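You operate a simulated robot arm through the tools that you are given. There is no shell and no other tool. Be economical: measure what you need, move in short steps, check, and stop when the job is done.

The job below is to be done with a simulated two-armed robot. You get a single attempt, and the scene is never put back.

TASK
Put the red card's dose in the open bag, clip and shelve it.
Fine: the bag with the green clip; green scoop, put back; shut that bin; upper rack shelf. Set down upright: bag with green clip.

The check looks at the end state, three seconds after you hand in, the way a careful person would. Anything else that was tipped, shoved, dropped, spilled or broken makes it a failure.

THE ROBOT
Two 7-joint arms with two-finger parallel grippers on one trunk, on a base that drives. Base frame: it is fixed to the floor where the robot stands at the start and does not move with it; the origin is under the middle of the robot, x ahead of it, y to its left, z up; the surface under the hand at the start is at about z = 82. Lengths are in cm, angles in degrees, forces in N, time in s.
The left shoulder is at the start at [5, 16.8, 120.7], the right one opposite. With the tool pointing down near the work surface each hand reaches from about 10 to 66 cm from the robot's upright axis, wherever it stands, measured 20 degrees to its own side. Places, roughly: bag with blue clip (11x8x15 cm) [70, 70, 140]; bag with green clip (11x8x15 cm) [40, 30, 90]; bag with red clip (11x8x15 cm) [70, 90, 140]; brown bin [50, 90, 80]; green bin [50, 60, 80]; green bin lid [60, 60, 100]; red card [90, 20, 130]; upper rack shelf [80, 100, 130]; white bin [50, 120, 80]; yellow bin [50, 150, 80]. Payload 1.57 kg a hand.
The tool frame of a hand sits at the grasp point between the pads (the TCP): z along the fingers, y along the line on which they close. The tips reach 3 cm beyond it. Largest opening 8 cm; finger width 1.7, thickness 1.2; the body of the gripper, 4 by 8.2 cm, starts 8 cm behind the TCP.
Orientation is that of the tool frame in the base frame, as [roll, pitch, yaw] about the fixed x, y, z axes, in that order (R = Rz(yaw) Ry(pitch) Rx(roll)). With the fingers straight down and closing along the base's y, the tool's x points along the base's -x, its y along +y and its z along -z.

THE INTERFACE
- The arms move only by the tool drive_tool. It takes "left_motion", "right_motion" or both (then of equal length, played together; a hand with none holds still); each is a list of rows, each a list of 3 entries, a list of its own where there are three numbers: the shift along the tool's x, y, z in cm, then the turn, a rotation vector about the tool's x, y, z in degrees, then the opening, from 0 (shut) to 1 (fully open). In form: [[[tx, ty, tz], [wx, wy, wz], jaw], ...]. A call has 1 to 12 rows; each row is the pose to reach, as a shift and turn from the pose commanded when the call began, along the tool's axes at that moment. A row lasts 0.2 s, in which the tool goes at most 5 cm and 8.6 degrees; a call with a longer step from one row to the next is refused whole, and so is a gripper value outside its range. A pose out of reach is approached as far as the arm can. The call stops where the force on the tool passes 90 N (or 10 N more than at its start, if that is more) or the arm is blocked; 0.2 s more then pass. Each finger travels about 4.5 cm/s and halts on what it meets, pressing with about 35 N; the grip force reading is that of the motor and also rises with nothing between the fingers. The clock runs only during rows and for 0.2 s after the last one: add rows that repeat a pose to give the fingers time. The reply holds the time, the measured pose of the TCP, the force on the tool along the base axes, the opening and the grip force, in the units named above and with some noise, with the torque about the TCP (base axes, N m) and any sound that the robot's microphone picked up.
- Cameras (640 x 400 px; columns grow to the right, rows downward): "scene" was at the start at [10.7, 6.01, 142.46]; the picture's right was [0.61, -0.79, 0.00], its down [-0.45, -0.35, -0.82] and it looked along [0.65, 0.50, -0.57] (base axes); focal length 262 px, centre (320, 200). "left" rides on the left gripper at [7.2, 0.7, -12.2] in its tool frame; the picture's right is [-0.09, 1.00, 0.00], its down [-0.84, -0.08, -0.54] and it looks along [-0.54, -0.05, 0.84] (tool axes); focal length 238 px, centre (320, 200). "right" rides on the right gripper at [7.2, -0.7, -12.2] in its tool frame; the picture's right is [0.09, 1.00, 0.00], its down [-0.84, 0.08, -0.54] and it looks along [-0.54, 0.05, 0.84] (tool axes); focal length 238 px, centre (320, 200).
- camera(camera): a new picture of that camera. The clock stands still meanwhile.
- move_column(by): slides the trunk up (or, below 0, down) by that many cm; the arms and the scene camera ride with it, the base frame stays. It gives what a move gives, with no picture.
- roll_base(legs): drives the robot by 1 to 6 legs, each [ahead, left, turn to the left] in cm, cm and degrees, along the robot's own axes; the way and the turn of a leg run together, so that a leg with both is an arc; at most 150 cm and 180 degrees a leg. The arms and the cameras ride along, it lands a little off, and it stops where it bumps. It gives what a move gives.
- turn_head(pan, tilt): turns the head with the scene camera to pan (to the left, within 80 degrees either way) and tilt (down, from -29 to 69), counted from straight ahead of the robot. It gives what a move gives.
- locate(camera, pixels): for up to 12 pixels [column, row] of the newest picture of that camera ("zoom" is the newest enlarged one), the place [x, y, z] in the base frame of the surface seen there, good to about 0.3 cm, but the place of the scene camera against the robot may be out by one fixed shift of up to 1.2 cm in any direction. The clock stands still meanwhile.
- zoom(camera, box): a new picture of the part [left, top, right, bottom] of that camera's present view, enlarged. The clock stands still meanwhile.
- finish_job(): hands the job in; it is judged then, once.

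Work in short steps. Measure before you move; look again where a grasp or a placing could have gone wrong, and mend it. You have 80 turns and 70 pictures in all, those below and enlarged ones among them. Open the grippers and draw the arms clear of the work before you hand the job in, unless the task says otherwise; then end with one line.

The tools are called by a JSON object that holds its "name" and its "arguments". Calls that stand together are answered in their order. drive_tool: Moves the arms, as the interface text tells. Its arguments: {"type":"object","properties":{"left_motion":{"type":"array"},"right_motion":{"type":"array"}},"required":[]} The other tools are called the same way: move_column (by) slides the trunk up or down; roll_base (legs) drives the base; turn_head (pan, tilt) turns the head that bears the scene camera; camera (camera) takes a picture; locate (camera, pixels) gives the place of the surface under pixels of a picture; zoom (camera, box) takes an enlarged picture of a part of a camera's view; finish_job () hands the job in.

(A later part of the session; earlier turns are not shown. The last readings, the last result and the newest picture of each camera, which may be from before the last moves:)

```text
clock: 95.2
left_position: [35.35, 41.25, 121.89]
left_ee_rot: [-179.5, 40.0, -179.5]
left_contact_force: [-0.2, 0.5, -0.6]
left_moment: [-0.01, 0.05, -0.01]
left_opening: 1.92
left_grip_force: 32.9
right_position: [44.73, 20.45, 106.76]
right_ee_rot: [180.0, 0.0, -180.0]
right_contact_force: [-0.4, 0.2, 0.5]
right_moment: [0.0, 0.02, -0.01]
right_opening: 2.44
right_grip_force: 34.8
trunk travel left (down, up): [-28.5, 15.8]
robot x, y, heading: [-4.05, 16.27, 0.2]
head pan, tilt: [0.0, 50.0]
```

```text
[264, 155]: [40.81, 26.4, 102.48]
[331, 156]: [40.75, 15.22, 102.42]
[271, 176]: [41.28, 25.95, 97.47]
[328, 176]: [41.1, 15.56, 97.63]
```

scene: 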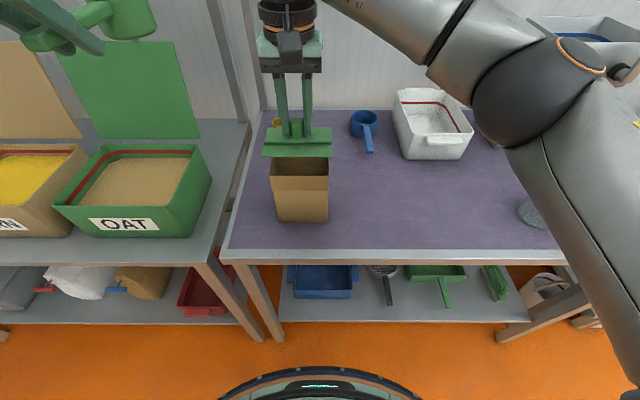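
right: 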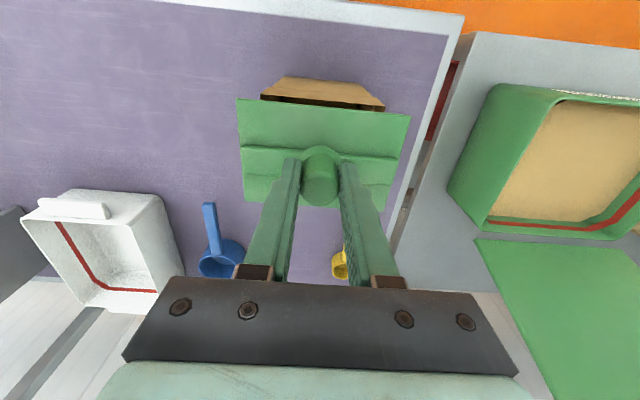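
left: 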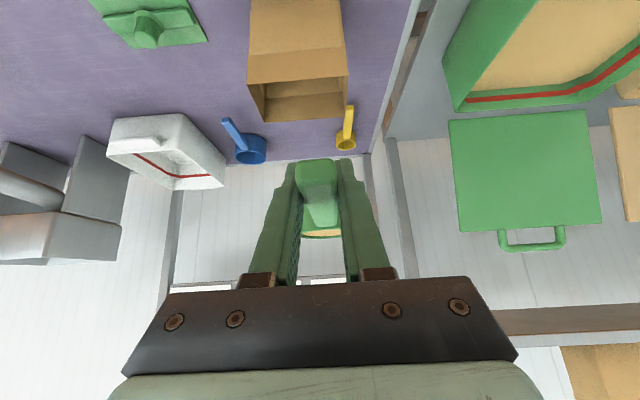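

Aligned within 0.3 cm. Lower slowly onto the rim (contact expected after ≈4.6 cm) and press lightly.

{"name": "drive_tool", "arguments": {"right_motion": [[[0.1, 0.2, 1.5], [0, 0, 0], 0], [[0.1, 0.2, 3], [0, 0, 0], 0], [[0.1, 0.2, 3.8], [0, 0, 0], 0], [[0.1, 0.2, 4.3], [0, 0, 0], 0], [[0.1, 0.2, 4.6], [0, 0, 0], 0], [[0.1, 0.2, 4.9], [0, 0, 0], 0], [[0.1, 0.2, 5.1], [0, 0, 0], 0], [[0.1, 0.2, 5.1], [0, 0, 0], 0]]}}

{"name": "zoom", "arguments": {"camera": "scene", "box": [200, 80, 400, 240]}}

```text
clock: 97.0
left_position: [35.11, 41.15, 121.93]
left_ee_rot: [-179.5, 40.1, -179.5]
left_contact_force: [-0.3, -0.4, -0.6]
left_moment: [0.0, 0.06, 0.0]
left_opening: 1.91
left_grip_force: 33.4
right_position: [44.46, 20.71, 101.96]
right_ee_rot: [179.8, 0.3, -179.9]
right_contact_force: [2.8, 1.7, 20.0]
right_moment: [-0.44, 0.17, -0.03]
right_opening: 2.42
right_grip_force: 34.8
trunk travel left (down, up): [-28.5, 15.8]
robot x, y, heading: [-4.59, 16.34, -0.1]
head pan, tilt: [0.0, 50.0]
```

```text
2.50 times, centred on (300, 160) of scene
```

zoom: 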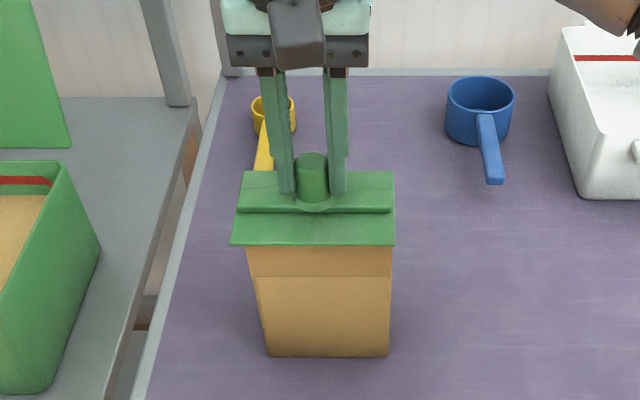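

20 N contact, clip on the rim. Press a little more, then lift 2.5 cm to test whether it has latched.

{"name": "drive_tool", "arguments": {"right_motion": [[[0, 0, 0.2], [0, 0, 0], 0], [[0, 0, 0.4], [0, 0, 0], 0], [[0, 0, 0.4], [0, 0, 0], 0]]}}

{"name": "drive_tool", "arguments": {"right_motion": [[[0, 0, -0.4], [0, 0, 0], 0], [[0, 0, -1], [0, 0, 0], 0], [[0, 0, -1.6], [0, 0, 0], 0], [[0, 0, -2.3], [0, 0, 0], 0], [[0, 0, -3], [0, 0, 0], 0]]}}

{"name": "zoom", "arguments": {"camera": "scene", "box": [200, 80, 400, 240]}}

```text
clock: 97.8
left_position: [35.03, 41.24, 122.07]
left_ee_rot: [-179.5, 40.3, -179.6]
left_contact_force: [-0.8, -0.4, -0.5]
left_moment: [-0.06, 0.04, 0.04]
left_opening: 1.94
left_grip_force: 33.6
right_position: [44.36, 20.66, 101.96]
right_ee_rot: [179.6, 0.7, -179.8]
right_contact_force: [1.5, 0.2, 40.7]
right_moment: [-0.57, -0.16, 0.01]
right_opening: 2.42
right_grip_force: 34.8
trunk travel left (down, up): [-28.5, 15.8]
robot x, y, heading: [-4.14, 16.52, 0.2]
head pan, tilt: [0.0, 50.0]
```

```text
clock: 99.0
left_position: [35.33, 41.23, 121.89]
left_ee_rot: [-179.5, 40.0, -179.5]
left_contact_force: [0.4, -0.4, -1.5]
left_moment: [-0.02, 0.05, -0.03]
left_opening: 1.93
left_grip_force: 33.4
right_position: [44.47, 20.66, 104.28]
right_ee_rot: [180.0, 0.0, -179.8]
right_contact_force: [-0.6, -0.6, -0.8]
right_moment: [0.01, 0.0, 0.03]
right_opening: 2.44
right_grip_force: 35.1
trunk travel left (down, up): [-28.5, 15.8]
robot x, y, heading: [-4.34, 16.9, 0.0]
head pan, tilt: [0.0, 50.0]
```

```text
2.50 times, centred on (300, 160) of scene
```

zoom: 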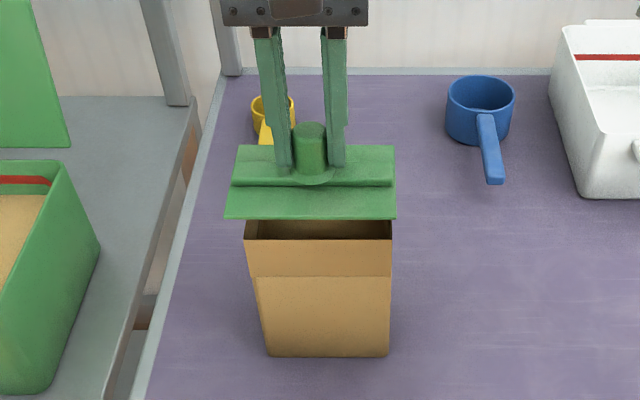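

Not latched at 41 N (bag stayed). I recentre by −0.3 in y and press harder, to about 75 N.

{"name": "drive_tool", "arguments": {"right_motion": [[[-0.15, -0.3, 1], [0, 0, 0], 0], [[-0.15, -0.3, 2], [0, 0, 0], 0], [[-0.15, -0.3, 2.6], [0, 0, 0], 0], [[-0.15, -0.3, 3], [0, 0, 0], 0], [[-0.15, -0.3, 3.3], [0, 0, 0], 0], [[-0.15, -0.3, 3.6], [0, 0, 0], 0], [[-0.15, -0.3, 3.6], [0, 0, 0], 0]]}}

{"name": "zoom", "arguments": {"camera": "scene", "box": [200, 80, 400, 240]}}

```text
clock: 100.6
left_position: [35.05, 41.15, 122.13]
left_ee_rot: [-179.5, 40.2, -179.6]
left_contact_force: [0.0, 0.9, -0.6]
left_moment: [-0.02, 0.09, 0.02]
left_opening: 1.94
left_grip_force: 33.1
right_position: [44.5, 20.31, 101.3]
right_ee_rot: [179.7, 0.7, -179.7]
right_contact_force: [-3.9, 0.4, 41.1]
right_moment: [-0.68, -0.08, 0.01]
right_opening: 2.39
right_grip_force: 34.8
trunk travel left (down, up): [-28.5, 15.8]
robot x, y, heading: [-4.41, 16.52, 0.0]
head pan, tilt: [0.0, 50.0]
heard: snap
```

```text
2.50 times, centred on (300, 160) of scene
```

zoom: 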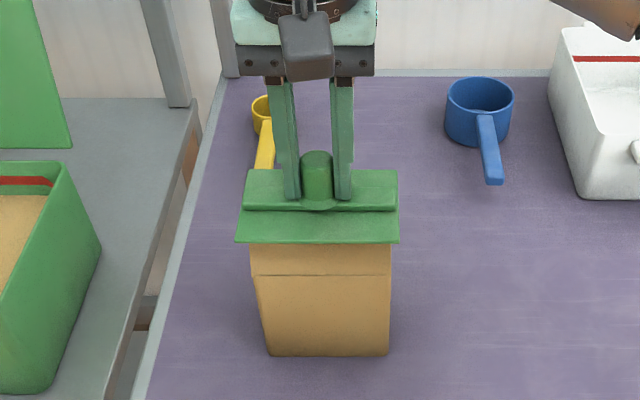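

A snap was heard: the clip is latched. The shelf is too high for a downward hand, so I'll regrip the knob from the front with the tool tilted 60°. First unload, open and rise, and back the base 8.

{"name": "drive_tool", "arguments": {"right_motion": [[[0, 0, -0.3], [0, 0, 0], 0], [[0, 0, -0.6], [0, 0, 0], 0.2], [[0, 0, -0.6], [0, 0, 0], 0.45], [[0, 0, -0.6], [0, 0, 0], 0.6], [[0, 0, -0.6], [0, 0, 0], 0.6], [[0, 0, -2.5], [0, 0, 0], 0.6], [[0, 0, -6.5], [0, 0, 0], 0.6], [[0, 0, -10], [0, 0, 0], 0.6]]}}

{"name": "roll_base", "arguments": {"legs": [[-8, 0, 0]]}}

{"name": "drive_tool", "arguments": {"right_motion": [[[1, 0, 0], [0, -7.5, 0], 0.6], [[2, 0, 0], [0, -15, 0], 0.6], [[3, 0, 0], [0, -22.5, 0], 0.6], [[4, 0, 0], [0, -30, 0], 0.6], [[4, 0, 0], [0, -37.5, 0], 0.6], [[4, 0, 0], [0, -45, 0], 0.6], [[4, 0, 0], [0, -52.5, 0], 0.6], [[4, 0, 0], [0, -60, 0], 0.6]]}}

{"name": "camera", "arguments": {"camera": "scene"}}

```text
clock: 102.4
left_position: [35.28, 41.22, 121.96]
left_ee_rot: [-179.5, 40.0, -179.6]
left_contact_force: [-0.5, 0.0, -0.6]
left_moment: [0.01, 0.04, 0.0]
left_opening: 1.93
left_grip_force: 33.4
right_position: [44.78, 20.37, 111.05]
right_ee_rot: [-179.9, 0.1, -179.9]
right_contact_force: [-0.1, 0.3, 0.5]
right_moment: [0.03, 0.01, 0.01]
right_opening: 4.78
right_grip_force: 0.0
trunk travel left (down, up): [-28.5, 15.8]
robot x, y, heading: [-4.61, 16.41, 0.4]
head pan, tilt: [0.0, 50.0]
```

```text
clock: 103.4
left_position: [27.06, 41.14, 121.81]
left_ee_rot: [-179.5, 39.9, -179.7]
left_contact_force: [0.8, -0.8, -0.5]
left_moment: [0.0, 0.07, -0.01]
left_opening: 1.93
left_grip_force: 33.1
right_position: [36.45, 20.22, 110.98]
right_ee_rot: [-179.9, 0.0, -180.0]
right_contact_force: [-0.7, 0.5, 0.1]
right_moment: [-0.02, -0.01, -0.02]
right_opening: 4.8
right_grip_force: 0.0
trunk travel left (down, up): [-28.5, 15.8]
robot x, y, heading: [-12.0, 16.6, 0.2]
head pan, tilt: [0.0, 50.0]
```

```text
clock: 105.2
left_position: [27.21, 41.23, 121.94]
left_ee_rot: [-179.5, 40.1, -179.5]
left_contact_force: [0.1, 0.2, -2.0]
left_moment: [0.03, 0.05, -0.02]
left_opening: 1.93
left_grip_force: 33.0
right_position: [32.47, 20.28, 111.01]
right_ee_rot: [179.8, 60.0, -179.9]
right_contact_force: [-0.3, -0.5, 0.1]
right_moment: [0.01, 0.0, 0.01]
right_opening: 4.8
right_grip_force: 0.0
trunk travel left (down, up): [-28.5, 15.8]
robot x, y, heading: [-12.22, 16.75, 0.1]
head pan, tilt: [0.0, 50.0]
```

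```text
13 pictures are left
```

scene: 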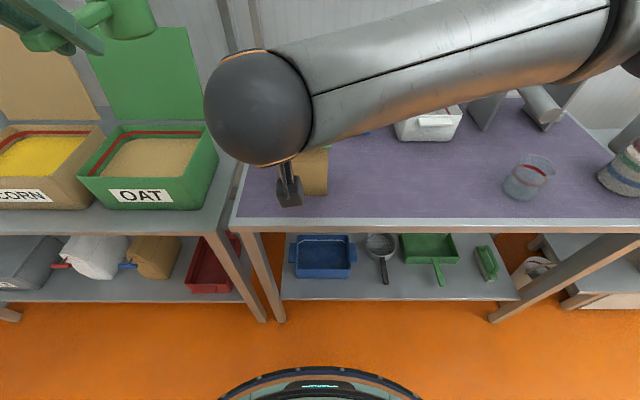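

Tilted 60° reached. I move to 5 cm short of the knob along the tool axis and check alignment.

{"name": "drive_tool", "arguments": {"right_motion": [[[1.1, 0, 3.5], [0, 0, 0], 0.6], [[2.2, 0, 7.2], [0, 0, 0], 0.6], [[3.3, 0, 10.9], [0, 0, 0], 0.6], [[3.3, 0, 10.9], [0, 0, 0], 0.6]]}}

{"name": "camera", "arguments": {"camera": "right"}}

```text
clock: 106.2
left_position: [27.19, 41.21, 121.87]
left_ee_rot: [-179.4, 39.9, -179.5]
left_contact_force: [0.3, 0.0, 0.1]
left_moment: [0.01, 0.03, -0.01]
left_opening: 1.93
left_grip_force: 33.5
right_position: [40.58, 20.56, 102.53]
right_ee_rot: [-180.0, 60.0, -179.9]
right_contact_force: [0.3, 0.8, 0.2]
right_moment: [0.0, 0.03, 0.02]
right_opening: 4.78
right_grip_force: 0.0
trunk travel left (down, up): [-28.5, 15.8]
robot x, y, heading: [-12.16, 16.15, 0.1]
head pan, tilt: [0.0, 50.0]
```

```text
12 pictures are left
```

right: 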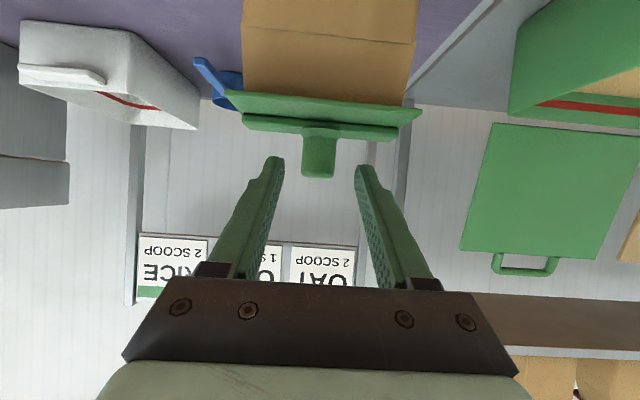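

{"name": "locate", "arguments": {"camera": "right", "pixels": [[320, 160], [319, 173], [320, 141], [320, 128], [245, 95], [420, 108]]}}

```text
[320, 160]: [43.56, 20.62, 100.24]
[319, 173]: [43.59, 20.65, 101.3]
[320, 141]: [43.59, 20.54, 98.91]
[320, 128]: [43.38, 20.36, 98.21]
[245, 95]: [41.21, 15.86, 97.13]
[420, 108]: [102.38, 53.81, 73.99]
```

Knob centre ≈(44.7, 20.6), z 98.2–101.5. Advance, close, and lift gently 3 cm.

{"name": "drive_tool", "arguments": {"right_motion": [[[-0.15, 0, 2.4], [0, 0, 0], 0.6], [[-0.33, 0, 4.7], [0, 0, 0], 0.6], [[-0.33, 0, 4.7], [0, 0, 0], 0.6], [[-0.33, 0, 4.7], [0, 0, 0], 0], [[-0.33, 0, 4.7], [0, 0, 0], 0], [[-0.33, 0, 4.7], [0, 0, 0], 0], [[-0.33, 0, 4.7], [0, 0, 0], 0], [[-0.33, 0, 4.7], [0, 0, 0], 0]]}}

{"name": "drive_tool", "arguments": {"right_motion": [[[-0.3, 0, -0.17], [0, 0, 0], 0], [[-0.7, 0, -0.4], [0, 0, 0], 0], [[-1.2, 0, -0.7], [0, 0, 0], 0], [[-1.8, 0, -1], [0, 0, 0], 0], [[-2.6, 0, -1.5], [0, 0, 0], 0], [[-2.6, 0, -1.5], [0, 0, 0], 0]]}}

{"name": "camera", "arguments": {"camera": "right"}}

```text
clock: 108.0
left_position: [27.27, 41.16, 121.84]
left_ee_rot: [-179.6, 39.9, -179.6]
left_contact_force: [-0.4, -0.7, -0.7]
left_moment: [0.02, 0.06, 0.0]
left_opening: 1.91
left_grip_force: 33.3
right_position: [44.81, 20.43, 100.54]
right_ee_rot: [-180.0, 60.0, -180.0]
right_contact_force: [0.6, -0.8, -1.0]
right_moment: [-0.05, 0.01, -0.03]
right_opening: 2.44
right_grip_force: 34.9
trunk travel left (down, up): [-28.5, 15.8]
robot x, y, heading: [-12.07, 16.57, 0.3]
head pan, tilt: [0.0, 50.0]
```

```text
clock: 109.4
left_position: [27.19, 41.11, 121.96]
left_ee_rot: [-179.5, 40.0, -179.6]
left_contact_force: [-0.1, 0.4, -0.7]
left_moment: [-0.01, 0.07, -0.01]
left_opening: 1.92
left_grip_force: 33.3
right_position: [44.67, 20.22, 103.72]
right_ee_rot: [179.9, 60.0, -179.9]
right_contact_force: [-0.1, -0.3, -1.7]
right_moment: [0.02, -0.01, 0.0]
right_opening: 2.42
right_grip_force: 34.8
trunk travel left (down, up): [-28.5, 15.8]
robot x, y, heading: [-12.47, 16.22, 0.1]
head pan, tilt: [0.0, 50.0]
```

```text
11 pictures are left
```

right: 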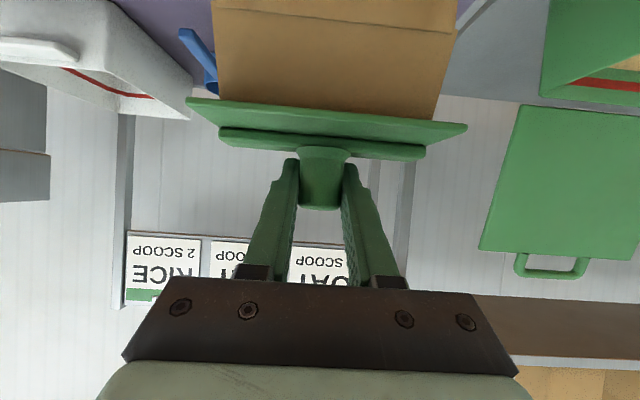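

Clip and bag lift together. Raise the trunk fully, then raise the arm so the bag's bottom is ≈134.5, moving it 12 to the right relative to the robot.

{"name": "move_column", "arguments": {"by": 15.5}}

{"name": "drive_tool", "arguments": {"right_motion": [[[-2.42, -1, -1.4], [0, 0, 0], 0], [[-4.84, -2, -2.8], [0, 0, 0], 0], [[-7.26, -3, -4.2], [0, 0, 0], 0], [[-9.7, -4, -5.6], [0, 0, 0], 0], [[-12.1, -5, -7], [0, 0, 0], 0], [[-14.5, -6, -8.4], [0, 0, 0], 0], [[-17, -7, -9.8], [0, 0, 0], 0], [[-19.4, -8, -11.2], [0, 0, 0], 0], [[-21.8, -9, -12.6], [0, 0, 0], 0], [[-24.2, -10, -14], [0, 0, 0], 0], [[-26.6, -11, -15.4], [0, 0, 0], 0], [[-29.2, -12, -16.9], [0, 0, 0], 0]]}}

```text
clock: 111.2
left_position: [27.3, 41.21, 137.44]
left_ee_rot: [-179.5, 40.0, -179.6]
left_contact_force: [-0.4, 0.1, -0.6]
left_moment: [0.01, 0.04, 0.02]
left_opening: 1.93
left_grip_force: 33.4
right_position: [44.68, 20.37, 119.17]
right_ee_rot: [179.9, 60.0, -179.9]
right_contact_force: [-0.5, 0.3, -2.0]
right_moment: [-0.01, 0.02, -0.03]
right_opening: 2.45
right_grip_force: 35.4
trunk travel left (down, up): [-44.0, 0.3]
robot x, y, heading: [-12.2, 16.29, 0.5]
head pan, tilt: [0.0, 50.0]
```

```text
clock: 113.8
left_position: [27.12, 41.27, 137.47]
left_ee_rot: [-179.5, 40.0, -179.6]
left_contact_force: [-0.1, 0.2, 0.0]
left_moment: [-0.03, 0.03, -0.01]
left_opening: 1.91
left_grip_force: 33.0
right_position: [44.44, 8.31, 152.85]
right_ee_rot: [-179.9, 60.0, -179.9]
right_contact_force: [0.3, 0.8, -2.0]
right_moment: [0.06, -0.03, 0.03]
right_opening: 2.4
right_grip_force: 35.3
trunk travel left (down, up): [-44.0, 0.3]
robot x, y, heading: [-12.2, 16.33, 0.2]
head pan, tilt: [0.0, 50.0]
```

Bag bottom ≈134.5. Drive left 44, then ahead 18, and look at the shelf.

{"name": "roll_base", "arguments": {"legs": [[0, 44, 0], [17.5, 0, 0]]}}

{"name": "turn_head", "arguments": {"pan": -5, "tilt": 12}}

{"name": "camera", "arguments": {"camera": "scene"}}

```text
clock: 119.3
left_position: [44.0, 85.92, 137.39]
left_ee_rot: [-179.4, 39.9, -179.2]
left_contact_force: [0.0, 0.6, -0.2]
left_moment: [-0.02, 0.1, -0.03]
left_opening: 1.91
left_grip_force: 33.4
right_position: [61.47, 53.36, 152.88]
right_ee_rot: [-180.0, 60.0, -179.6]
right_contact_force: [0.8, -0.2, -1.7]
right_moment: [0.0, 0.04, -0.01]
right_opening: 2.44
right_grip_force: 35.2
trunk travel left (down, up): [-44.0, 0.3]
robot x, y, heading: [4.51, 61.02, 0.6]
head pan, tilt: [0.0, 50.0]
```

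```text
clock: 120.4
left_position: [43.95, 85.91, 137.38]
left_ee_rot: [-179.4, 40.0, -179.3]
left_contact_force: [0.0, 0.0, -0.1]
left_moment: [0.02, 0.08, -0.01]
left_opening: 1.93
left_grip_force: 33.3
right_position: [61.31, 53.3, 152.87]
right_ee_rot: [-180.0, 60.0, -179.7]
right_contact_force: [1.4, 0.0, -2.0]
right_moment: [-0.01, 0.02, -0.01]
right_opening: 2.44
right_grip_force: 35.7
trunk travel left (down, up): [-44.0, 0.3]
robot x, y, heading: [4.53, 61.04, 0.3]
head pan, tilt: [-5.0, 12.0]
```

```text
10 pictures are left
```

scene: 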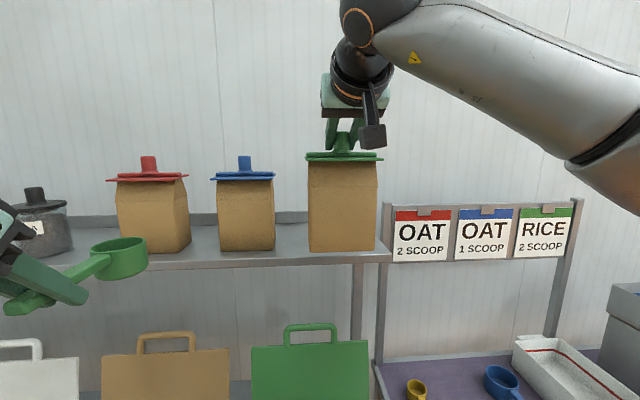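

Bag hangs upright just above the shelf front. I measure bag bottom, shelf edge and the blue bag.

{"name": "locate", "arguments": {"camera": "scene", "pixels": [[312, 249], [372, 249], [222, 248], [272, 248], [330, 254], [360, 253], [290, 252], [376, 160], [308, 160], [389, 255], [272, 178]]}}

```text
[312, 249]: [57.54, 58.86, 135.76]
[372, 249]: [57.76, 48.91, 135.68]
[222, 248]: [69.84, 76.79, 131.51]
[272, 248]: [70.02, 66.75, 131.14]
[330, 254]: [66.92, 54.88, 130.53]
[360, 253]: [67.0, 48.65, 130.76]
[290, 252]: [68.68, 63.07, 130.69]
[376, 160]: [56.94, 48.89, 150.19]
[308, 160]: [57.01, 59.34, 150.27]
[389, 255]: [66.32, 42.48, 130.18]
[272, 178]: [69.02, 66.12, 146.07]
```

Gap to shelf ≈4.5 cm. Move 10.5 forward at this height.

{"name": "drive_tool", "arguments": {"right_motion": [[[-0.9, -0.2, 1.5], [0, 0, 0], 0], [[-1.8, -0.4, 3.1], [0, 0, 0], 0], [[-2.7, -0.6, 4.6], [0, 0, 0], 0], [[-3.6, -0.8, 6.2], [0, 0, 0], 0], [[-4.5, -1, 7.7], [0, 0, 0], 0], [[-5.25, -1, 9.1], [0, 0, 0], 0], [[-5.25, -1, 9.1], [0, 0, 0], 0]]}}

```text
clock: 122.0
left_position: [44.04, 85.92, 137.47]
left_ee_rot: [-179.5, 40.0, -179.3]
left_contact_force: [-0.4, 0.6, -0.6]
left_moment: [0.05, 0.03, -0.01]
left_opening: 1.89
left_grip_force: 33.4
right_position: [71.33, 52.29, 152.32]
right_ee_rot: [-179.9, 60.0, -179.5]
right_contact_force: [-0.2, 0.3, -1.8]
right_moment: [0.02, 0.01, -0.01]
right_opening: 2.44
right_grip_force: 35.1
right hand out of reach, approached as far as the arm can: row 6, 7
trunk travel left (down, up): [-44.0, 0.3]
robot x, y, heading: [4.63, 60.93, 0.6]
head pan, tilt: [-5.0, 12.0]
```

Reached 71.3, enough with a further 1.5 of base travel. Then lower with the trunk by 3.5.

{"name": "roll_base", "arguments": {"legs": [[1.5, 0, 0]]}}

{"name": "move_column", "arguments": {"by": -3.4}}

{"name": "zoom", "arguments": {"camera": "scene", "box": [200, 110, 420, 270]}}

```text
clock: 122.7
left_position: [45.55, 85.91, 137.47]
left_ee_rot: [-179.6, 40.0, -179.3]
left_contact_force: [0.6, -0.1, -1.1]
left_moment: [0.02, 0.09, -0.02]
left_opening: 1.88
left_grip_force: 33.2
right_position: [72.91, 52.22, 152.53]
right_ee_rot: [-180.0, 60.2, -179.7]
right_contact_force: [-0.6, 0.8, -0.9]
right_moment: [0.04, 0.02, 0.03]
right_opening: 2.46
right_grip_force: 35.8
trunk travel left (down, up): [-44.0, 0.3]
robot x, y, heading: [6.02, 60.92, 0.6]
head pan, tilt: [-5.0, 12.0]
```

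```text
clock: 123.5
left_position: [45.46, 85.96, 134.09]
left_ee_rot: [-179.6, 40.0, -179.3]
left_contact_force: [-0.9, 0.3, 0.6]
left_moment: [-0.02, 0.1, 0.01]
left_opening: 1.92
left_grip_force: 33.8
right_position: [72.79, 52.16, 149.08]
right_ee_rot: [-180.0, 60.1, -179.6]
right_contact_force: [0.3, 0.3, -1.7]
right_moment: [0.0, 0.02, -0.01]
right_opening: 2.46
right_grip_force: 35.4
trunk travel left (down, up): [-40.6, 3.7]
robot x, y, heading: [5.86, 60.91, 0.4]
head pan, tilt: [-5.0, 12.0]
```

```text
2.50 times, centred on (310, 190) of scene
```

zoom: 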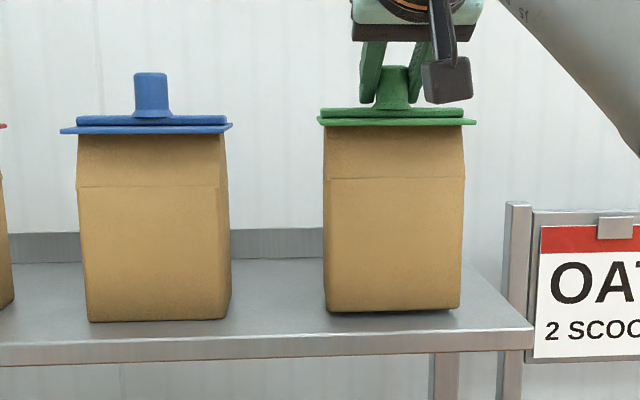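

Nearly touching. Lower 0.4, then 0.3, watching force.

{"name": "move_column", "arguments": {"by": -0.4}}

{"name": "move_column", "arguments": {"by": -0.3}}

```text
clock: 124.0
left_position: [45.54, 85.83, 133.63]
left_ee_rot: [-179.5, 40.1, -179.4]
left_contact_force: [-0.3, 0.0, -0.2]
left_moment: [-0.03, 0.05, 0.04]
left_opening: 1.93
left_grip_force: 32.8
right_position: [72.85, 52.19, 148.74]
right_ee_rot: [-180.0, 59.9, -179.6]
right_contact_force: [-0.1, 0.6, -1.7]
right_moment: [0.01, 0.0, -0.02]
right_opening: 2.43
right_grip_force: 34.9
trunk travel left (down, up): [-40.2, 4.1]
robot x, y, heading: [5.8, 61.09, 0.2]
head pan, tilt: [-5.0, 12.0]
```

```text
clock: 124.6
left_position: [45.51, 85.92, 133.2]
left_ee_rot: [-179.5, 40.0, -179.3]
left_contact_force: [0.5, 0.1, 0.5]
left_moment: [0.0, 0.06, -0.02]
left_opening: 1.94
left_grip_force: 33.3
right_position: [72.74, 52.23, 148.51]
right_ee_rot: [-180.0, 60.2, -179.6]
right_contact_force: [1.3, -0.2, 4.2]
right_moment: [-0.06, -0.02, -0.01]
right_opening: 2.41
right_grip_force: 35.3
trunk travel left (down, up): [-39.9, 4.4]
robot x, y, heading: [6.37, 61.09, 0.3]
head pan, tilt: [-5.0, 12.0]
```

Bag rests on the shelf (4 N up). Open and draw back along the tool axis.

{"name": "drive_tool", "arguments": {"right_motion": [[[0, 0, 0], [0, 0, 0], 0.35], [[0, 0, 0], [0, 0, 0], 0.5], [[0, 0, 0], [0, 0, 0], 0.6], [[0, 0, 0], [0, 0, 0], 0.6], [[0, 0, -1.5], [0, 0, 0], 0.6], [[0, 0, -4], [0, 0, 0], 0.6], [[0, 0, -8], [0, 0, 0], 0.6], [[0, 0, -12], [0, 0, 0], 0.6], [[0, 0, -16], [0, 0, 0], 0.6]]}}

{"name": "camera", "arguments": {"camera": "scene"}}

```text
clock: 126.6
left_position: [45.51, 85.89, 133.29]
left_ee_rot: [-179.5, 40.1, -179.4]
left_contact_force: [0.4, -0.2, -0.8]
left_moment: [0.0, 0.06, 0.0]
left_opening: 1.94
left_grip_force: 33.0
right_position: [58.74, 52.05, 156.26]
right_ee_rot: [-180.0, 60.1, -179.6]
right_contact_force: [0.7, 0.9, 0.2]
right_moment: [0.0, 0.01, 0.01]
right_opening: 4.78
right_grip_force: 0.0
trunk travel left (down, up): [-39.9, 4.4]
robot x, y, heading: [6.46, 61.18, 0.5]
head pan, tilt: [-5.0, 12.0]
```

```text
8 pictures are left
```

scene: 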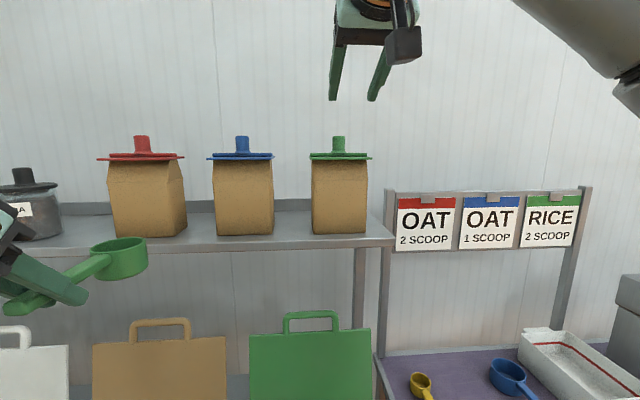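

The bag stands upright on the shelf. Next the lid: I measure its handle.

{"name": "locate", "arguments": {"camera": "scene", "pixels": [[285, 326], [337, 326], [311, 314], [287, 318], [336, 318], [251, 336], [370, 333], [300, 345], [315, 375], [270, 390]]}}

{"name": "roll_base", "arguments": {"legs": [[-14.5, 0, 0]]}}

{"name": "move_column", "arguments": {"by": -18}}

{"name": "turn_head", "arguments": {"pan": -5, "tilt": 35}}

{"name": "camera", "arguments": {"camera": "scene"}}

```text
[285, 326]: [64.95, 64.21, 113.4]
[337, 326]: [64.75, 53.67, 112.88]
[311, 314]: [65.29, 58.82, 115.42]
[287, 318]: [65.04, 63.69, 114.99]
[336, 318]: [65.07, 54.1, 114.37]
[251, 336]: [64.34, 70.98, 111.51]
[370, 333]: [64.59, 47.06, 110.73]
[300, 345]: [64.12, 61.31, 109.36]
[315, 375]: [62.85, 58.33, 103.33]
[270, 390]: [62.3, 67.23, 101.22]
```

```text
clock: 127.9
left_position: [31.49, 85.67, 133.34]
left_ee_rot: [-179.5, 39.9, -179.6]
left_contact_force: [-1.3, -0.4, -0.1]
left_moment: [0.01, 0.07, 0.0]
left_opening: 1.92
left_grip_force: 33.6
right_position: [44.87, 51.88, 156.32]
right_ee_rot: [179.9, 60.0, -179.9]
right_contact_force: [-0.4, 0.2, 0.4]
right_moment: [0.01, 0.01, 0.01]
right_opening: 4.81
right_grip_force: 0.1
trunk travel left (down, up): [-39.9, 4.4]
robot x, y, heading: [-7.53, 61.26, 0.1]
head pan, tilt: [-5.0, 12.0]
```

```text
clock: 129.9
left_position: [31.61, 85.77, 115.26]
left_ee_rot: [-179.5, 39.9, -179.5]
left_contact_force: [0.4, 0.1, 0.0]
left_moment: [0.01, 0.05, -0.01]
left_opening: 1.92
left_grip_force: 33.4
right_position: [44.9, 51.8, 138.24]
right_ee_rot: [180.0, 60.1, -179.9]
right_contact_force: [0.2, 0.2, 0.0]
right_moment: [-0.01, 0.0, 0.03]
right_opening: 4.8
right_grip_force: 0.0
trunk travel left (down, up): [-21.9, 22.4]
robot x, y, heading: [-7.76, 60.75, 0.2]
head pan, tilt: [-5.0, 12.0]
```

```text
clock: 130.8
left_position: [31.48, 85.75, 115.3]
left_ee_rot: [-179.5, 40.0, -179.5]
left_contact_force: [-0.6, 0.1, -0.1]
left_moment: [0.01, 0.08, 0.0]
left_opening: 1.92
left_grip_force: 33.4
right_position: [44.85, 51.8, 138.3]
right_ee_rot: [179.9, 59.9, -179.8]
right_contact_force: [-0.1, 0.2, 0.6]
right_moment: [0.0, 0.01, -0.02]
right_opening: 4.78
right_grip_force: 0.0
trunk travel left (down, up): [-21.9, 22.4]
robot x, y, heading: [-7.51, 60.67, 0.3]
head pan, tilt: [-5.0, 35.0]
```

```text
7 pictures are left
```

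scene: 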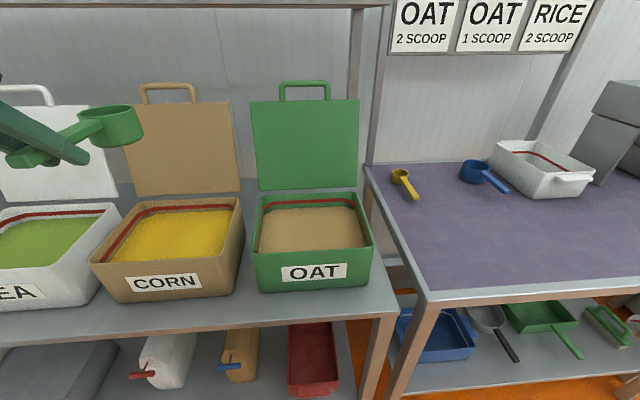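

Lid handle: right post y≈53.9, z 111–114.5, x≈65. I bring the right hand in front of it, tilted 75°, to grip that post (closing along y lets it pivot).

{"name": "drive_tool", "arguments": {"right_motion": [[[3.1, 0.4, 2.5], [0, -3, 0], 0.6], [[6.2, 0.8, 5], [0, -6, 0], 0.6], [[9.3, 1.2, 8], [0, -9, 0], 0.6], [[12.4, 1.6, 11.5], [0, -12, 0], 0.6], [[14.5, 2, 15.5], [0, -15, 0], 0.6], [[15.6, 2.1, 19], [0, -15, 0], 0.6], [[15.6, 2.1, 20.6], [0, -15, 0], 0.6], [[15.6, 2.1, 20.6], [0, -15, 0], 0.6]]}}

{"name": "camera", "arguments": {"camera": "right"}}

```text
clock: 132.6
left_position: [31.6, 85.75, 115.37]
left_ee_rot: [-179.4, 40.0, -179.5]
left_contact_force: [0.5, -0.5, -1.5]
left_moment: [0.0, 0.07, 0.03]
left_opening: 1.93
left_grip_force: 33.0
right_position: [54.76, 53.95, 114.42]
right_ee_rot: [180.0, 75.1, -179.9]
right_contact_force: [0.1, 0.6, 0.9]
right_moment: [-0.01, -0.04, 0.02]
right_opening: 4.82
right_grip_force: 0.1
trunk travel left (down, up): [-21.9, 22.4]
robot x, y, heading: [-7.94, 60.73, 0.2]
head pan, tilt: [-5.0, 35.0]
```

```text
6 pictures are left
```

right: 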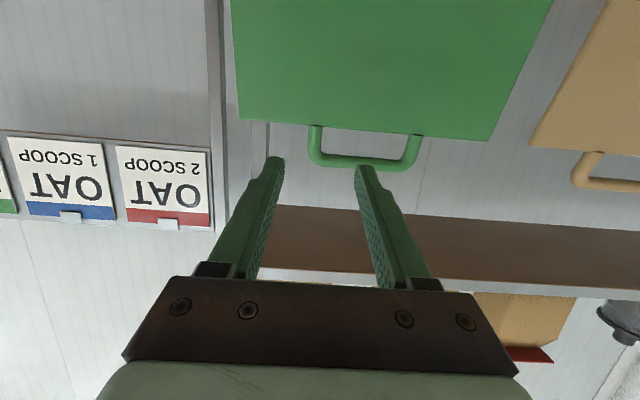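

{"name": "locate", "arguments": {"camera": "right", "pixels": [[314, 140], [316, 150], [313, 131], [365, 163], [412, 150], [300, 120]]}}

```text
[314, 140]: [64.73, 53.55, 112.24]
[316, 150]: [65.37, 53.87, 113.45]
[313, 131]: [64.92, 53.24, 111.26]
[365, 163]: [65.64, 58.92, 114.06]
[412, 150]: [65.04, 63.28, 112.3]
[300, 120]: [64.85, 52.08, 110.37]
```

Post centre ≈(65.1, 53.6), z 111–113.8. Approach, grip the post, and swing the lid along its arc to 136°.

{"name": "drive_tool", "arguments": {"right_motion": [[[-0.4, -0.35, 4], [0, 0, 0], 0.6], [[-0.8, -0.35, 8], [0, 0, 0], 0.6], [[-0.97, -0.35, 10.9], [0, 0, 0], 0.6], [[-0.97, -0.35, 10.9], [0, 0, 0], 0.6], [[-0.97, -0.35, 10.9], [0, 0, 0], 0], [[-0.97, -0.35, 10.9], [0, 0, 0], 0], [[-0.97, -0.35, 10.9], [0, 0, 0], 0], [[-0.97, -0.35, 10.9], [0, 0, 0], 0]]}}

{"name": "drive_tool", "arguments": {"right_motion": [[[0.13, 0, -1.76], [0, 2, 0], 0], [[0.41, 0, -3.67], [0, 4, 0], 0], [[0.87, 0, -5.56], [0, 7, 0], 0], [[1.48, 0, -7.39], [0, 10, 0], 0], [[2.26, 0, -9.17], [0, 12.5, 0], 0], [[3.18, 0, -10.87], [0, 15, 0], 0], [[4.25, 0, -12.48], [0, 17.5, 0], 0], [[5.46, 0, -13.99], [0, 20, 0], 0], [[6.79, 0, -15.39], [0, 22.5, 0], 0], [[8.25, 0, -16.69], [0, 25, 0], 0], [[9.81, 0, -17.83], [0, 27.5, 0], 0], [[11.45, 0, -18.85], [0, 30, 0], 0]]}}

{"name": "camera", "arguments": {"camera": "scene"}}

```text
clock: 134.4
left_position: [31.56, 85.58, 115.36]
left_ee_rot: [-179.6, 40.0, -179.5]
left_contact_force: [-0.2, 0.7, -1.2]
left_moment: [0.03, 0.02, 0.05]
left_opening: 1.9
left_grip_force: 33.6
right_position: [65.86, 53.54, 112.52]
right_ee_rot: [-179.7, 75.0, -179.6]
right_contact_force: [-0.3, -4.6, -1.3]
right_moment: [-0.51, 0.01, 0.09]
right_opening: 1.52
right_grip_force: 31.0
trunk travel left (down, up): [-21.9, 22.4]
robot x, y, heading: [-7.84, 60.96, 0.3]
head pan, tilt: [-5.0, 35.0]
```

```text
clock: 136.0
left_position: [32.26, 85.94, 114.94]
left_ee_rot: [-179.6, 39.5, -179.3]
left_contact_force: [0.3, 0.4, -0.8]
left_moment: [-0.01, 0.11, -0.01]
left_opening: 1.92
left_grip_force: 33.5
right_position: [55.45, 53.56, 112.65]
right_ee_rot: [-176.7, 62.7, -176.0]
right_contact_force: [44.6, 6.4, -27.5]
right_moment: [0.15, -8.43, 2.04]
right_opening: 1.54
right_grip_force: 31.3
trunk travel left (down, up): [-21.9, 22.4]
robot x, y, heading: [-7.74, 61.05, 0.4]
head pan, tilt: [-5.0, 35.0]
stopped in row 7 (right hand): the force on the tool passed its limit at 96 N (the readings are from after the stop); the commanded pose is now the measured one
```

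```text
5 pictures are left
```

scene: 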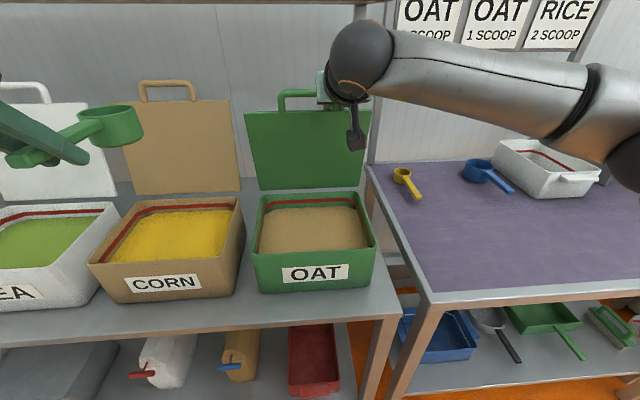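

The grip jams since the post cannot pivot, but the lid is now past vertical (~102°). Open and draw back along the tool axis so it can swing shut.

{"name": "drive_tool", "arguments": {"right_motion": [[[0, 0, 0], [0, 0, 0], 0.3], [[0, 0, 0], [0, 0, 0], 0.5], [[0, 0, -3], [0, 0, 0], 0.6], [[0, 0, -7], [0, 0, 0], 0.6], [[0, 0, -11.5], [0, 0, 0], 0.6], [[0, 0, -16], [0, 0, 0], 0.6], [[0, 0, -16], [0, 0, 0], 0.6], [[0, 0, -16], [0, 0, 0], 0.6]]}}

{"name": "camera", "arguments": {"camera": "scene"}}

```text
clock: 136.7
left_position: [32.29, 85.9, 114.96]
left_ee_rot: [-179.6, 39.6, -179.3]
left_contact_force: [-1.2, -0.4, -0.1]
left_moment: [0.0, 0.08, -0.01]
left_opening: 1.93
left_grip_force: 33.6
right_position: [55.2, 53.48, 112.63]
right_ee_rot: [-175.2, 63.5, -174.5]
right_contact_force: [44.9, 2.1, -28.7]
right_moment: [0.19, -8.78, 3.04]
right_opening: 1.79
right_grip_force: 0.1
trunk travel left (down, up): [-21.9, 22.4]
robot x, y, heading: [-7.81, 61.16, 0.5]
head pan, tilt: [-5.0, 35.0]
stopped in row 3 (right hand): the force on the tool passed its limit at 104 N (the readings are from after the stop); the commanded pose is now the measured one
```

```text
4 pictures are left
```

scene: 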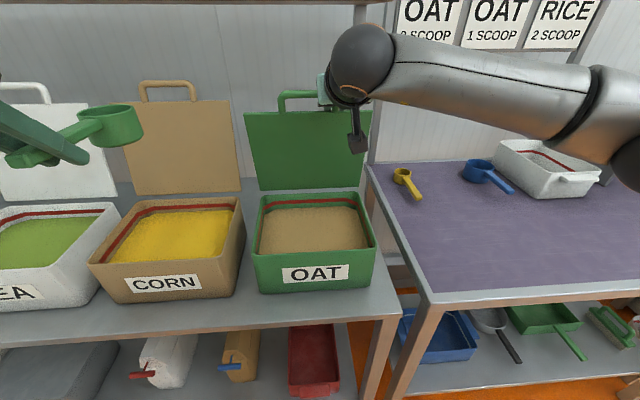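

The inner finger is wedged in the loop because lid and tool angles differ by ~39°. Rotate the tool back up to relieve it, opening at the same time.

{"name": "drive_tool", "arguments": {"right_motion": [[[0, 0, 0], [0, -5, 0], 0.4], [[0, 0, 0], [0, -11, 0], 0.5], [[0, 0, 0], [0, -17, 0], 0.5], [[0, 0, 0], [0, -23, 0], 0.5], [[0, 0, 0], [0, -28, 0], 0.5], [[0, 0, 0], [0, -32, 0], 0.5], [[0, 0, 0], [0, -32, 0], 0.5]]}}

```text
clock: 138.3
left_position: [31.86, 85.9, 115.19]
left_ee_rot: [-179.6, 39.9, -179.3]
left_contact_force: [0.4, -0.7, -0.5]
left_moment: [-0.02, 0.03, 0.0]
left_opening: 1.92
left_grip_force: 33.1
right_position: [54.31, 53.66, 112.83]
right_ee_rot: [-18.7, 84.5, -17.4]
right_contact_force: [1.9, 2.5, -17.7]
right_moment: [-0.44, 0.31, 0.23]
right_opening: 4.14
right_grip_force: 0.9
trunk travel left (down, up): [-21.9, 22.4]
robot x, y, heading: [-7.88, 61.06, 0.1]
head pan, tilt: [-5.0, 35.0]
```

Freed: the lid now rests on the fingers (−18 N). Draw straight back quickly so it can swing shut.

{"name": "drive_tool", "arguments": {"right_motion": [[[0, 0, -4.6], [0, 0, 0], 0.5], [[0, 0, -9.4], [0, 0, 0], 0.5], [[-0.5, 0, -14.2], [0, 0, 0], 0.5], [[-2, 0, -18.5], [0, 0, 0], 0.5], [[-2, 0, -18.5], [0, 0, 0], 0.5], [[-2, 0, -18.5], [0, 0, 0], 0.5], [[-2, 0, -18.5], [0, 0, 0], 0.5], [[-2, 0, -18.5], [0, 0, 0], 0.5]]}}

{"name": "camera", "arguments": {"camera": "scene"}}

```text
clock: 140.1
left_position: [31.65, 85.94, 115.35]
left_ee_rot: [-179.6, 40.1, -179.3]
left_contact_force: [0.4, 0.4, -1.1]
left_moment: [-0.01, 0.1, 0.02]
left_opening: 1.9
left_grip_force: 33.6
right_position: [35.39, 53.53, 113.41]
right_ee_rot: [-15.9, 84.0, -14.8]
right_contact_force: [-0.1, 0.1, 0.6]
right_moment: [-0.02, -0.01, -0.01]
right_opening: 3.99
right_grip_force: 0.0
trunk travel left (down, up): [-21.9, 22.4]
robot x, y, heading: [-8.21, 60.87, 0.3]
head pan, tilt: [-5.0, 35.0]
```

```text
3 pictures are left
```

scene: 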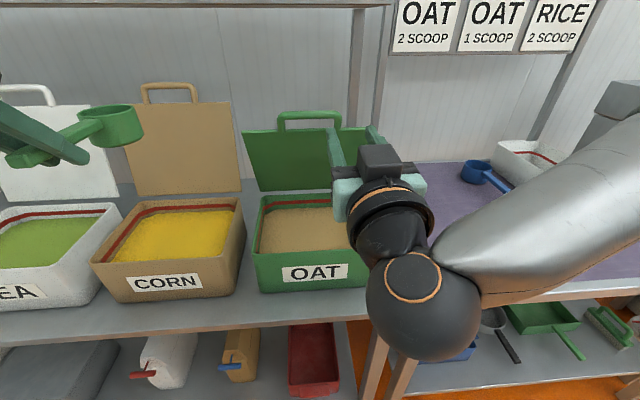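

The lid stays at ~103° (stiff hinge), so it must be pushed from behind. I move the base 8 ahead and trunk +12, pass the closed fingers over and behind the handle (tool tilt 30°), then sweep it forward and down along its arc.

{"name": "roll_base", "arguments": {"legs": [[8, 0, 0]]}}

{"name": "move_column", "arguments": {"by": 12}}

{"name": "drive_tool", "arguments": {"right_motion": [[[-2.3, 0.7, 0.2], [0, 7, 0], 0.2], [[-4.6, 1.4, 0.5], [0, 15, 0], 0], [[-4.6, 2.2, 3.5], [0, 23, 0], 0], [[-4.5, 3, 7], [0, 31, 0], 0], [[-4.5, 3.8, 11], [0, 39, 0], 0], [[-2.5, 4.5, 14.5], [0, 47, 0], 0], [[0.3, 5.2, 17.3], [0, 55, 0], 0], [[3.45, 5.3, 19.35], [0, 62, 0], 0], [[7.5, 5.3, 18.8], [0, 66, 0], 0], [[11.5, 5.3, 17.8], [0, 66, 0], 0], [[15, 5.3, 16.5], [0, 66, 0], 0], [[16.2, 5.3, 16], [0, 66, 0], 0]]}}

```text
clock: 141.1
left_position: [39.63, 85.97, 115.32]
left_ee_rot: [-179.6, 40.0, -179.3]
left_contact_force: [-0.1, -0.8, -0.1]
left_moment: [-0.04, 0.05, -0.02]
left_opening: 1.91
left_grip_force: 33.1
right_position: [43.43, 53.85, 113.47]
right_ee_rot: [-16.1, 84.1, -14.8]
right_contact_force: [-0.1, 0.2, -0.3]
right_moment: [-0.01, -0.01, 0.0]
right_opening: 4.01
right_grip_force: 0.0
trunk travel left (down, up): [-21.9, 22.4]
robot x, y, heading: [0.6, 60.87, 0.7]
head pan, tilt: [-5.0, 35.0]
```

```text
clock: 142.6
left_position: [39.63, 86.04, 127.2]
left_ee_rot: [-179.6, 39.9, -179.2]
left_contact_force: [0.6, -1.0, -0.9]
left_moment: [0.02, 0.09, -0.04]
left_opening: 1.9
left_grip_force: 33.7
right_position: [43.51, 53.73, 125.51]
right_ee_rot: [-16.0, 84.1, -14.8]
right_contact_force: [-0.3, 0.2, -0.3]
right_moment: [-0.05, 0.0, 0.01]
right_opening: 4.01
right_grip_force: 0.1
trunk travel left (down, up): [-33.9, 10.4]
robot x, y, heading: [0.18, 61.29, 0.1]
head pan, tilt: [-5.0, 35.0]
```

```text
clock: 145.2
left_position: [39.64, 86.0, 127.32]
left_ee_rot: [-179.6, 40.1, -179.3]
left_contact_force: [0.7, -0.7, -1.2]
left_moment: [-0.01, 0.07, 0.0]
left_opening: 1.9
left_grip_force: 33.3
right_position: [60.66, 58.95, 110.73]
right_ee_rot: [-178.1, 29.7, -177.9]
right_contact_force: [0.5, 0.2, 0.2]
right_moment: [0.03, -0.01, -0.02]
right_opening: 0.0
right_grip_force: 21.0
trunk travel left (down, up): [-33.9, 10.4]
robot x, y, heading: [0.16, 61.2, 0.6]
head pan, tilt: [-5.0, 35.0]
```

Exactly behind the lid. Sweep forward and down.

{"name": "drive_tool", "arguments": {"right_motion": [[[2.44, 0, -4.18], [0, 0, 0], 0], [[6.55, 0, -5.05], [0, 0, 0], 0], [[10.7, 0, -5.26], [0, 0, 0], 0], [[14.4, 0, -5.08], [0, 0, 0], 0], [[17.9, 0, -3.99], [0, 7, 0], 0], [[20.7, 0, -2.14], [0, 14, 0], 0], [[22.6, 0, 0.21], [0, 21, 0], 0], [[24.1, 0, 2.81], [0, 28, 0], 0], [[25.1, 0, 4.2], [0, 30, 0], 0], [[25.1, 0, 4.2], [0, 30, 0], 0]]}}

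{"name": "camera", "arguments": {"camera": "scene"}}

```text
clock: 147.4
left_position: [39.61, 86.03, 127.36]
left_ee_rot: [-179.6, 40.0, -179.2]
left_contact_force: [1.1, -0.2, -1.2]
left_moment: [-0.01, 0.06, -0.01]
left_opening: 1.93
left_grip_force: 33.3
right_position: [41.26, 58.08, 94.52]
right_ee_rot: [-178.4, -0.3, -178.8]
right_contact_force: [0.4, 0.7, -0.3]
right_moment: [-0.01, -0.03, -0.02]
right_opening: 0.01
right_grip_force: 21.0
trunk travel left (down, up): [-33.9, 10.4]
robot x, y, heading: [0.91, 60.82, 0.5]
head pan, tilt: [-5.0, 35.0]
```

```text
2 pictures are left
```

scene: 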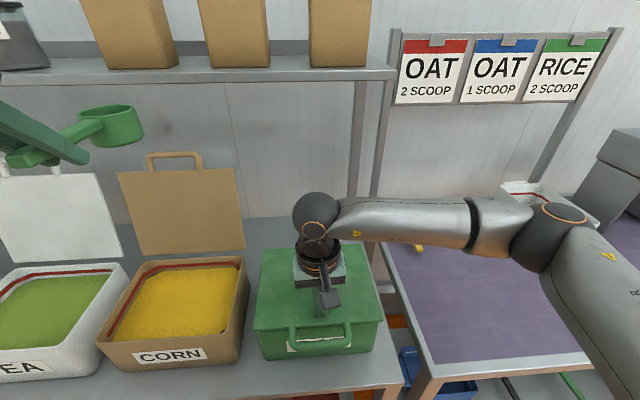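

Lid is shut. Now retract the right hand up and back, drive to the scoop's place, and lower the trunk to the earlier grasp configuration.

{"name": "drive_tool", "arguments": {"right_motion": [[[0, 0, -4.5], [0, 0, 0], 0], [[0, 0, -9], [0, 0, 0], 0], [[2, 0, -13.5], [0, 0, 0], 0], [[5, 0, -17], [0, 0, 0], 0.2], [[8, 0, -20.5], [0, 0, 0], 0.4], [[11, 0, -24], [0, 0, 0], 0.6]]}}

{"name": "roll_base", "arguments": {"legs": [[-6, 0, 0], [0, -67, -0.6], [12, 0, 0]]}}

{"name": "move_column", "arguments": {"by": -15.4}}

```text
clock: 148.8
left_position: [39.66, 85.89, 127.41]
left_ee_rot: [-179.6, 40.0, -179.2]
left_contact_force: [-0.6, 0.8, -0.4]
left_moment: [-0.02, 0.07, 0.01]
left_opening: 1.92
left_grip_force: 33.2
right_position: [30.32, 58.88, 118.73]
right_ee_rot: [-178.3, -0.2, -178.7]
right_contact_force: [-0.1, 1.0, 0.4]
right_moment: [-0.01, -0.02, 0.03]
right_opening: 4.79
right_grip_force: 0.1
trunk travel left (down, up): [-33.9, 10.4]
robot x, y, heading: [0.43, 60.93, 0.6]
head pan, tilt: [-5.0, 35.0]
```

```text
clock: 156.5
left_position: [46.05, 19.38, 127.29]
left_ee_rot: [-179.6, 39.9, -179.8]
left_contact_force: [-0.5, 0.0, -0.5]
left_moment: [0.01, 0.1, 0.0]
left_opening: 1.92
left_grip_force: 33.3
right_position: [36.79, -7.74, 118.68]
right_ee_rot: [-178.3, -0.3, -179.5]
right_contact_force: [0.8, -1.0, -0.4]
right_moment: [0.03, 0.0, 0.02]
right_opening: 4.8
right_grip_force: 0.0
trunk travel left (down, up): [-33.9, 10.4]
robot x, y, heading: [6.12, -5.08, 0.0]
head pan, tilt: [-5.0, 35.0]
```

```text
clock: 158.3
left_position: [45.98, 19.45, 111.91]
left_ee_rot: [-179.6, 40.0, -179.8]
left_contact_force: [0.8, 0.3, -0.1]
left_moment: [0.0, 0.1, -0.02]
left_opening: 1.92
left_grip_force: 33.2
right_position: [36.68, -7.72, 103.27]
right_ee_rot: [-178.4, -0.2, -179.5]
right_contact_force: [-0.5, 0.7, 0.1]
right_moment: [-0.01, 0.01, -0.01]
right_opening: 4.83
right_grip_force: 0.1
trunk travel left (down, up): [-18.5, 25.8]
robot x, y, heading: [6.39, -5.3, -0.3]
head pan, tilt: [-5.0, 35.0]
```

Left hand over the table at (46, 19.5, 112). Move to a hover over the scoop's original place (65.1, 16.0, 92).

{"name": "drive_tool", "arguments": {"left_motion": [[[-0.3, -0.5, 3.5], [0, 0, 0], 0], [[-0.5, -1, 7], [0, 0, 0], 0], [[-0.8, -1.5, 10.5], [0, 0, 0], 0], [[-1, -2, 14], [0, 0, 0], 0], [[-1.3, -2.5, 17.5], [0, 0, 0], 0], [[-1.5, -3, 21], [0, 0, 0], 0], [[-1.7, -3.4, 24.5], [0, 0, 0], 0], [[-1.83, -3.5, 27.5], [0, 0, 0], 0], [[-1.83, -3.5, 27.5], [0, 0, 0], 0]]}}

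{"name": "camera", "arguments": {"camera": "left"}}

```text
clock: 160.3
left_position: [65.2, 15.75, 91.85]
left_ee_rot: [-179.6, 39.9, -179.8]
left_contact_force: [0.1, 0.5, -1.5]
left_moment: [0.0, 0.06, -0.01]
left_opening: 1.92
left_grip_force: 33.5
right_position: [36.61, -7.65, 103.21]
right_ee_rot: [-178.4, -0.3, -179.6]
right_contact_force: [0.3, -0.6, 0.5]
right_moment: [0.0, -0.02, 0.03]
right_opening: 4.82
right_grip_force: 0.1
trunk travel left (down, up): [-18.5, 25.8]
robot x, y, heading: [6.26, -5.23, -0.0]
head pan, tilt: [-5.0, 35.0]
```

```text
1 pictures are left
```

left: 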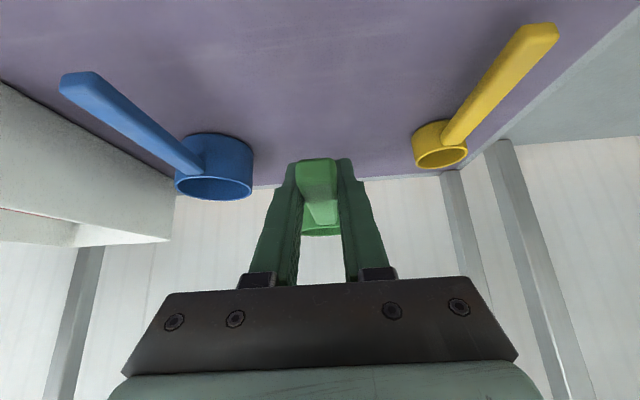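

Clear spot between blue and yellow scoops, as originally. Lower 6.3 slowly.

{"name": "drive_tool", "arguments": {"left_motion": [[[1, 0.1, 1.2], [0, 0, 0], 0], [[2, 0.2, 2.4], [0, 0, 0], 0], [[2.8, 0.2, 3.4], [0, 0, 0], 0], [[3.4, 0.2, 4.1], [0, 0, 0], 0], [[3.8, 0.2, 4.55], [0, 0, 0], 0], [[4.05, 0.2, 4.83], [0, 0, 0], 0], [[4.05, 0.2, 4.83], [0, 0, 0], 0]]}}

```text
clock: 161.9
left_position: [65.18, 15.82, 85.76]
left_ee_rot: [-179.5, 40.1, -179.8]
left_contact_force: [0.4, 0.6, 0.7]
left_moment: [0.02, -0.11, 0.04]
left_opening: 1.94
left_grip_force: 33.5
right_position: [36.69, -7.74, 103.29]
right_ee_rot: [-178.5, -0.3, -179.5]
right_contact_force: [0.3, -0.8, -0.6]
right_moment: [0.0, -0.01, 0.0]
right_opening: 4.8
right_grip_force: 0.2
trunk travel left (down, up): [-18.5, 25.8]
robot x, y, heading: [6.33, -5.21, -0.2]
head pan, tilt: [-5.0, 35.0]
5 turns are left
```

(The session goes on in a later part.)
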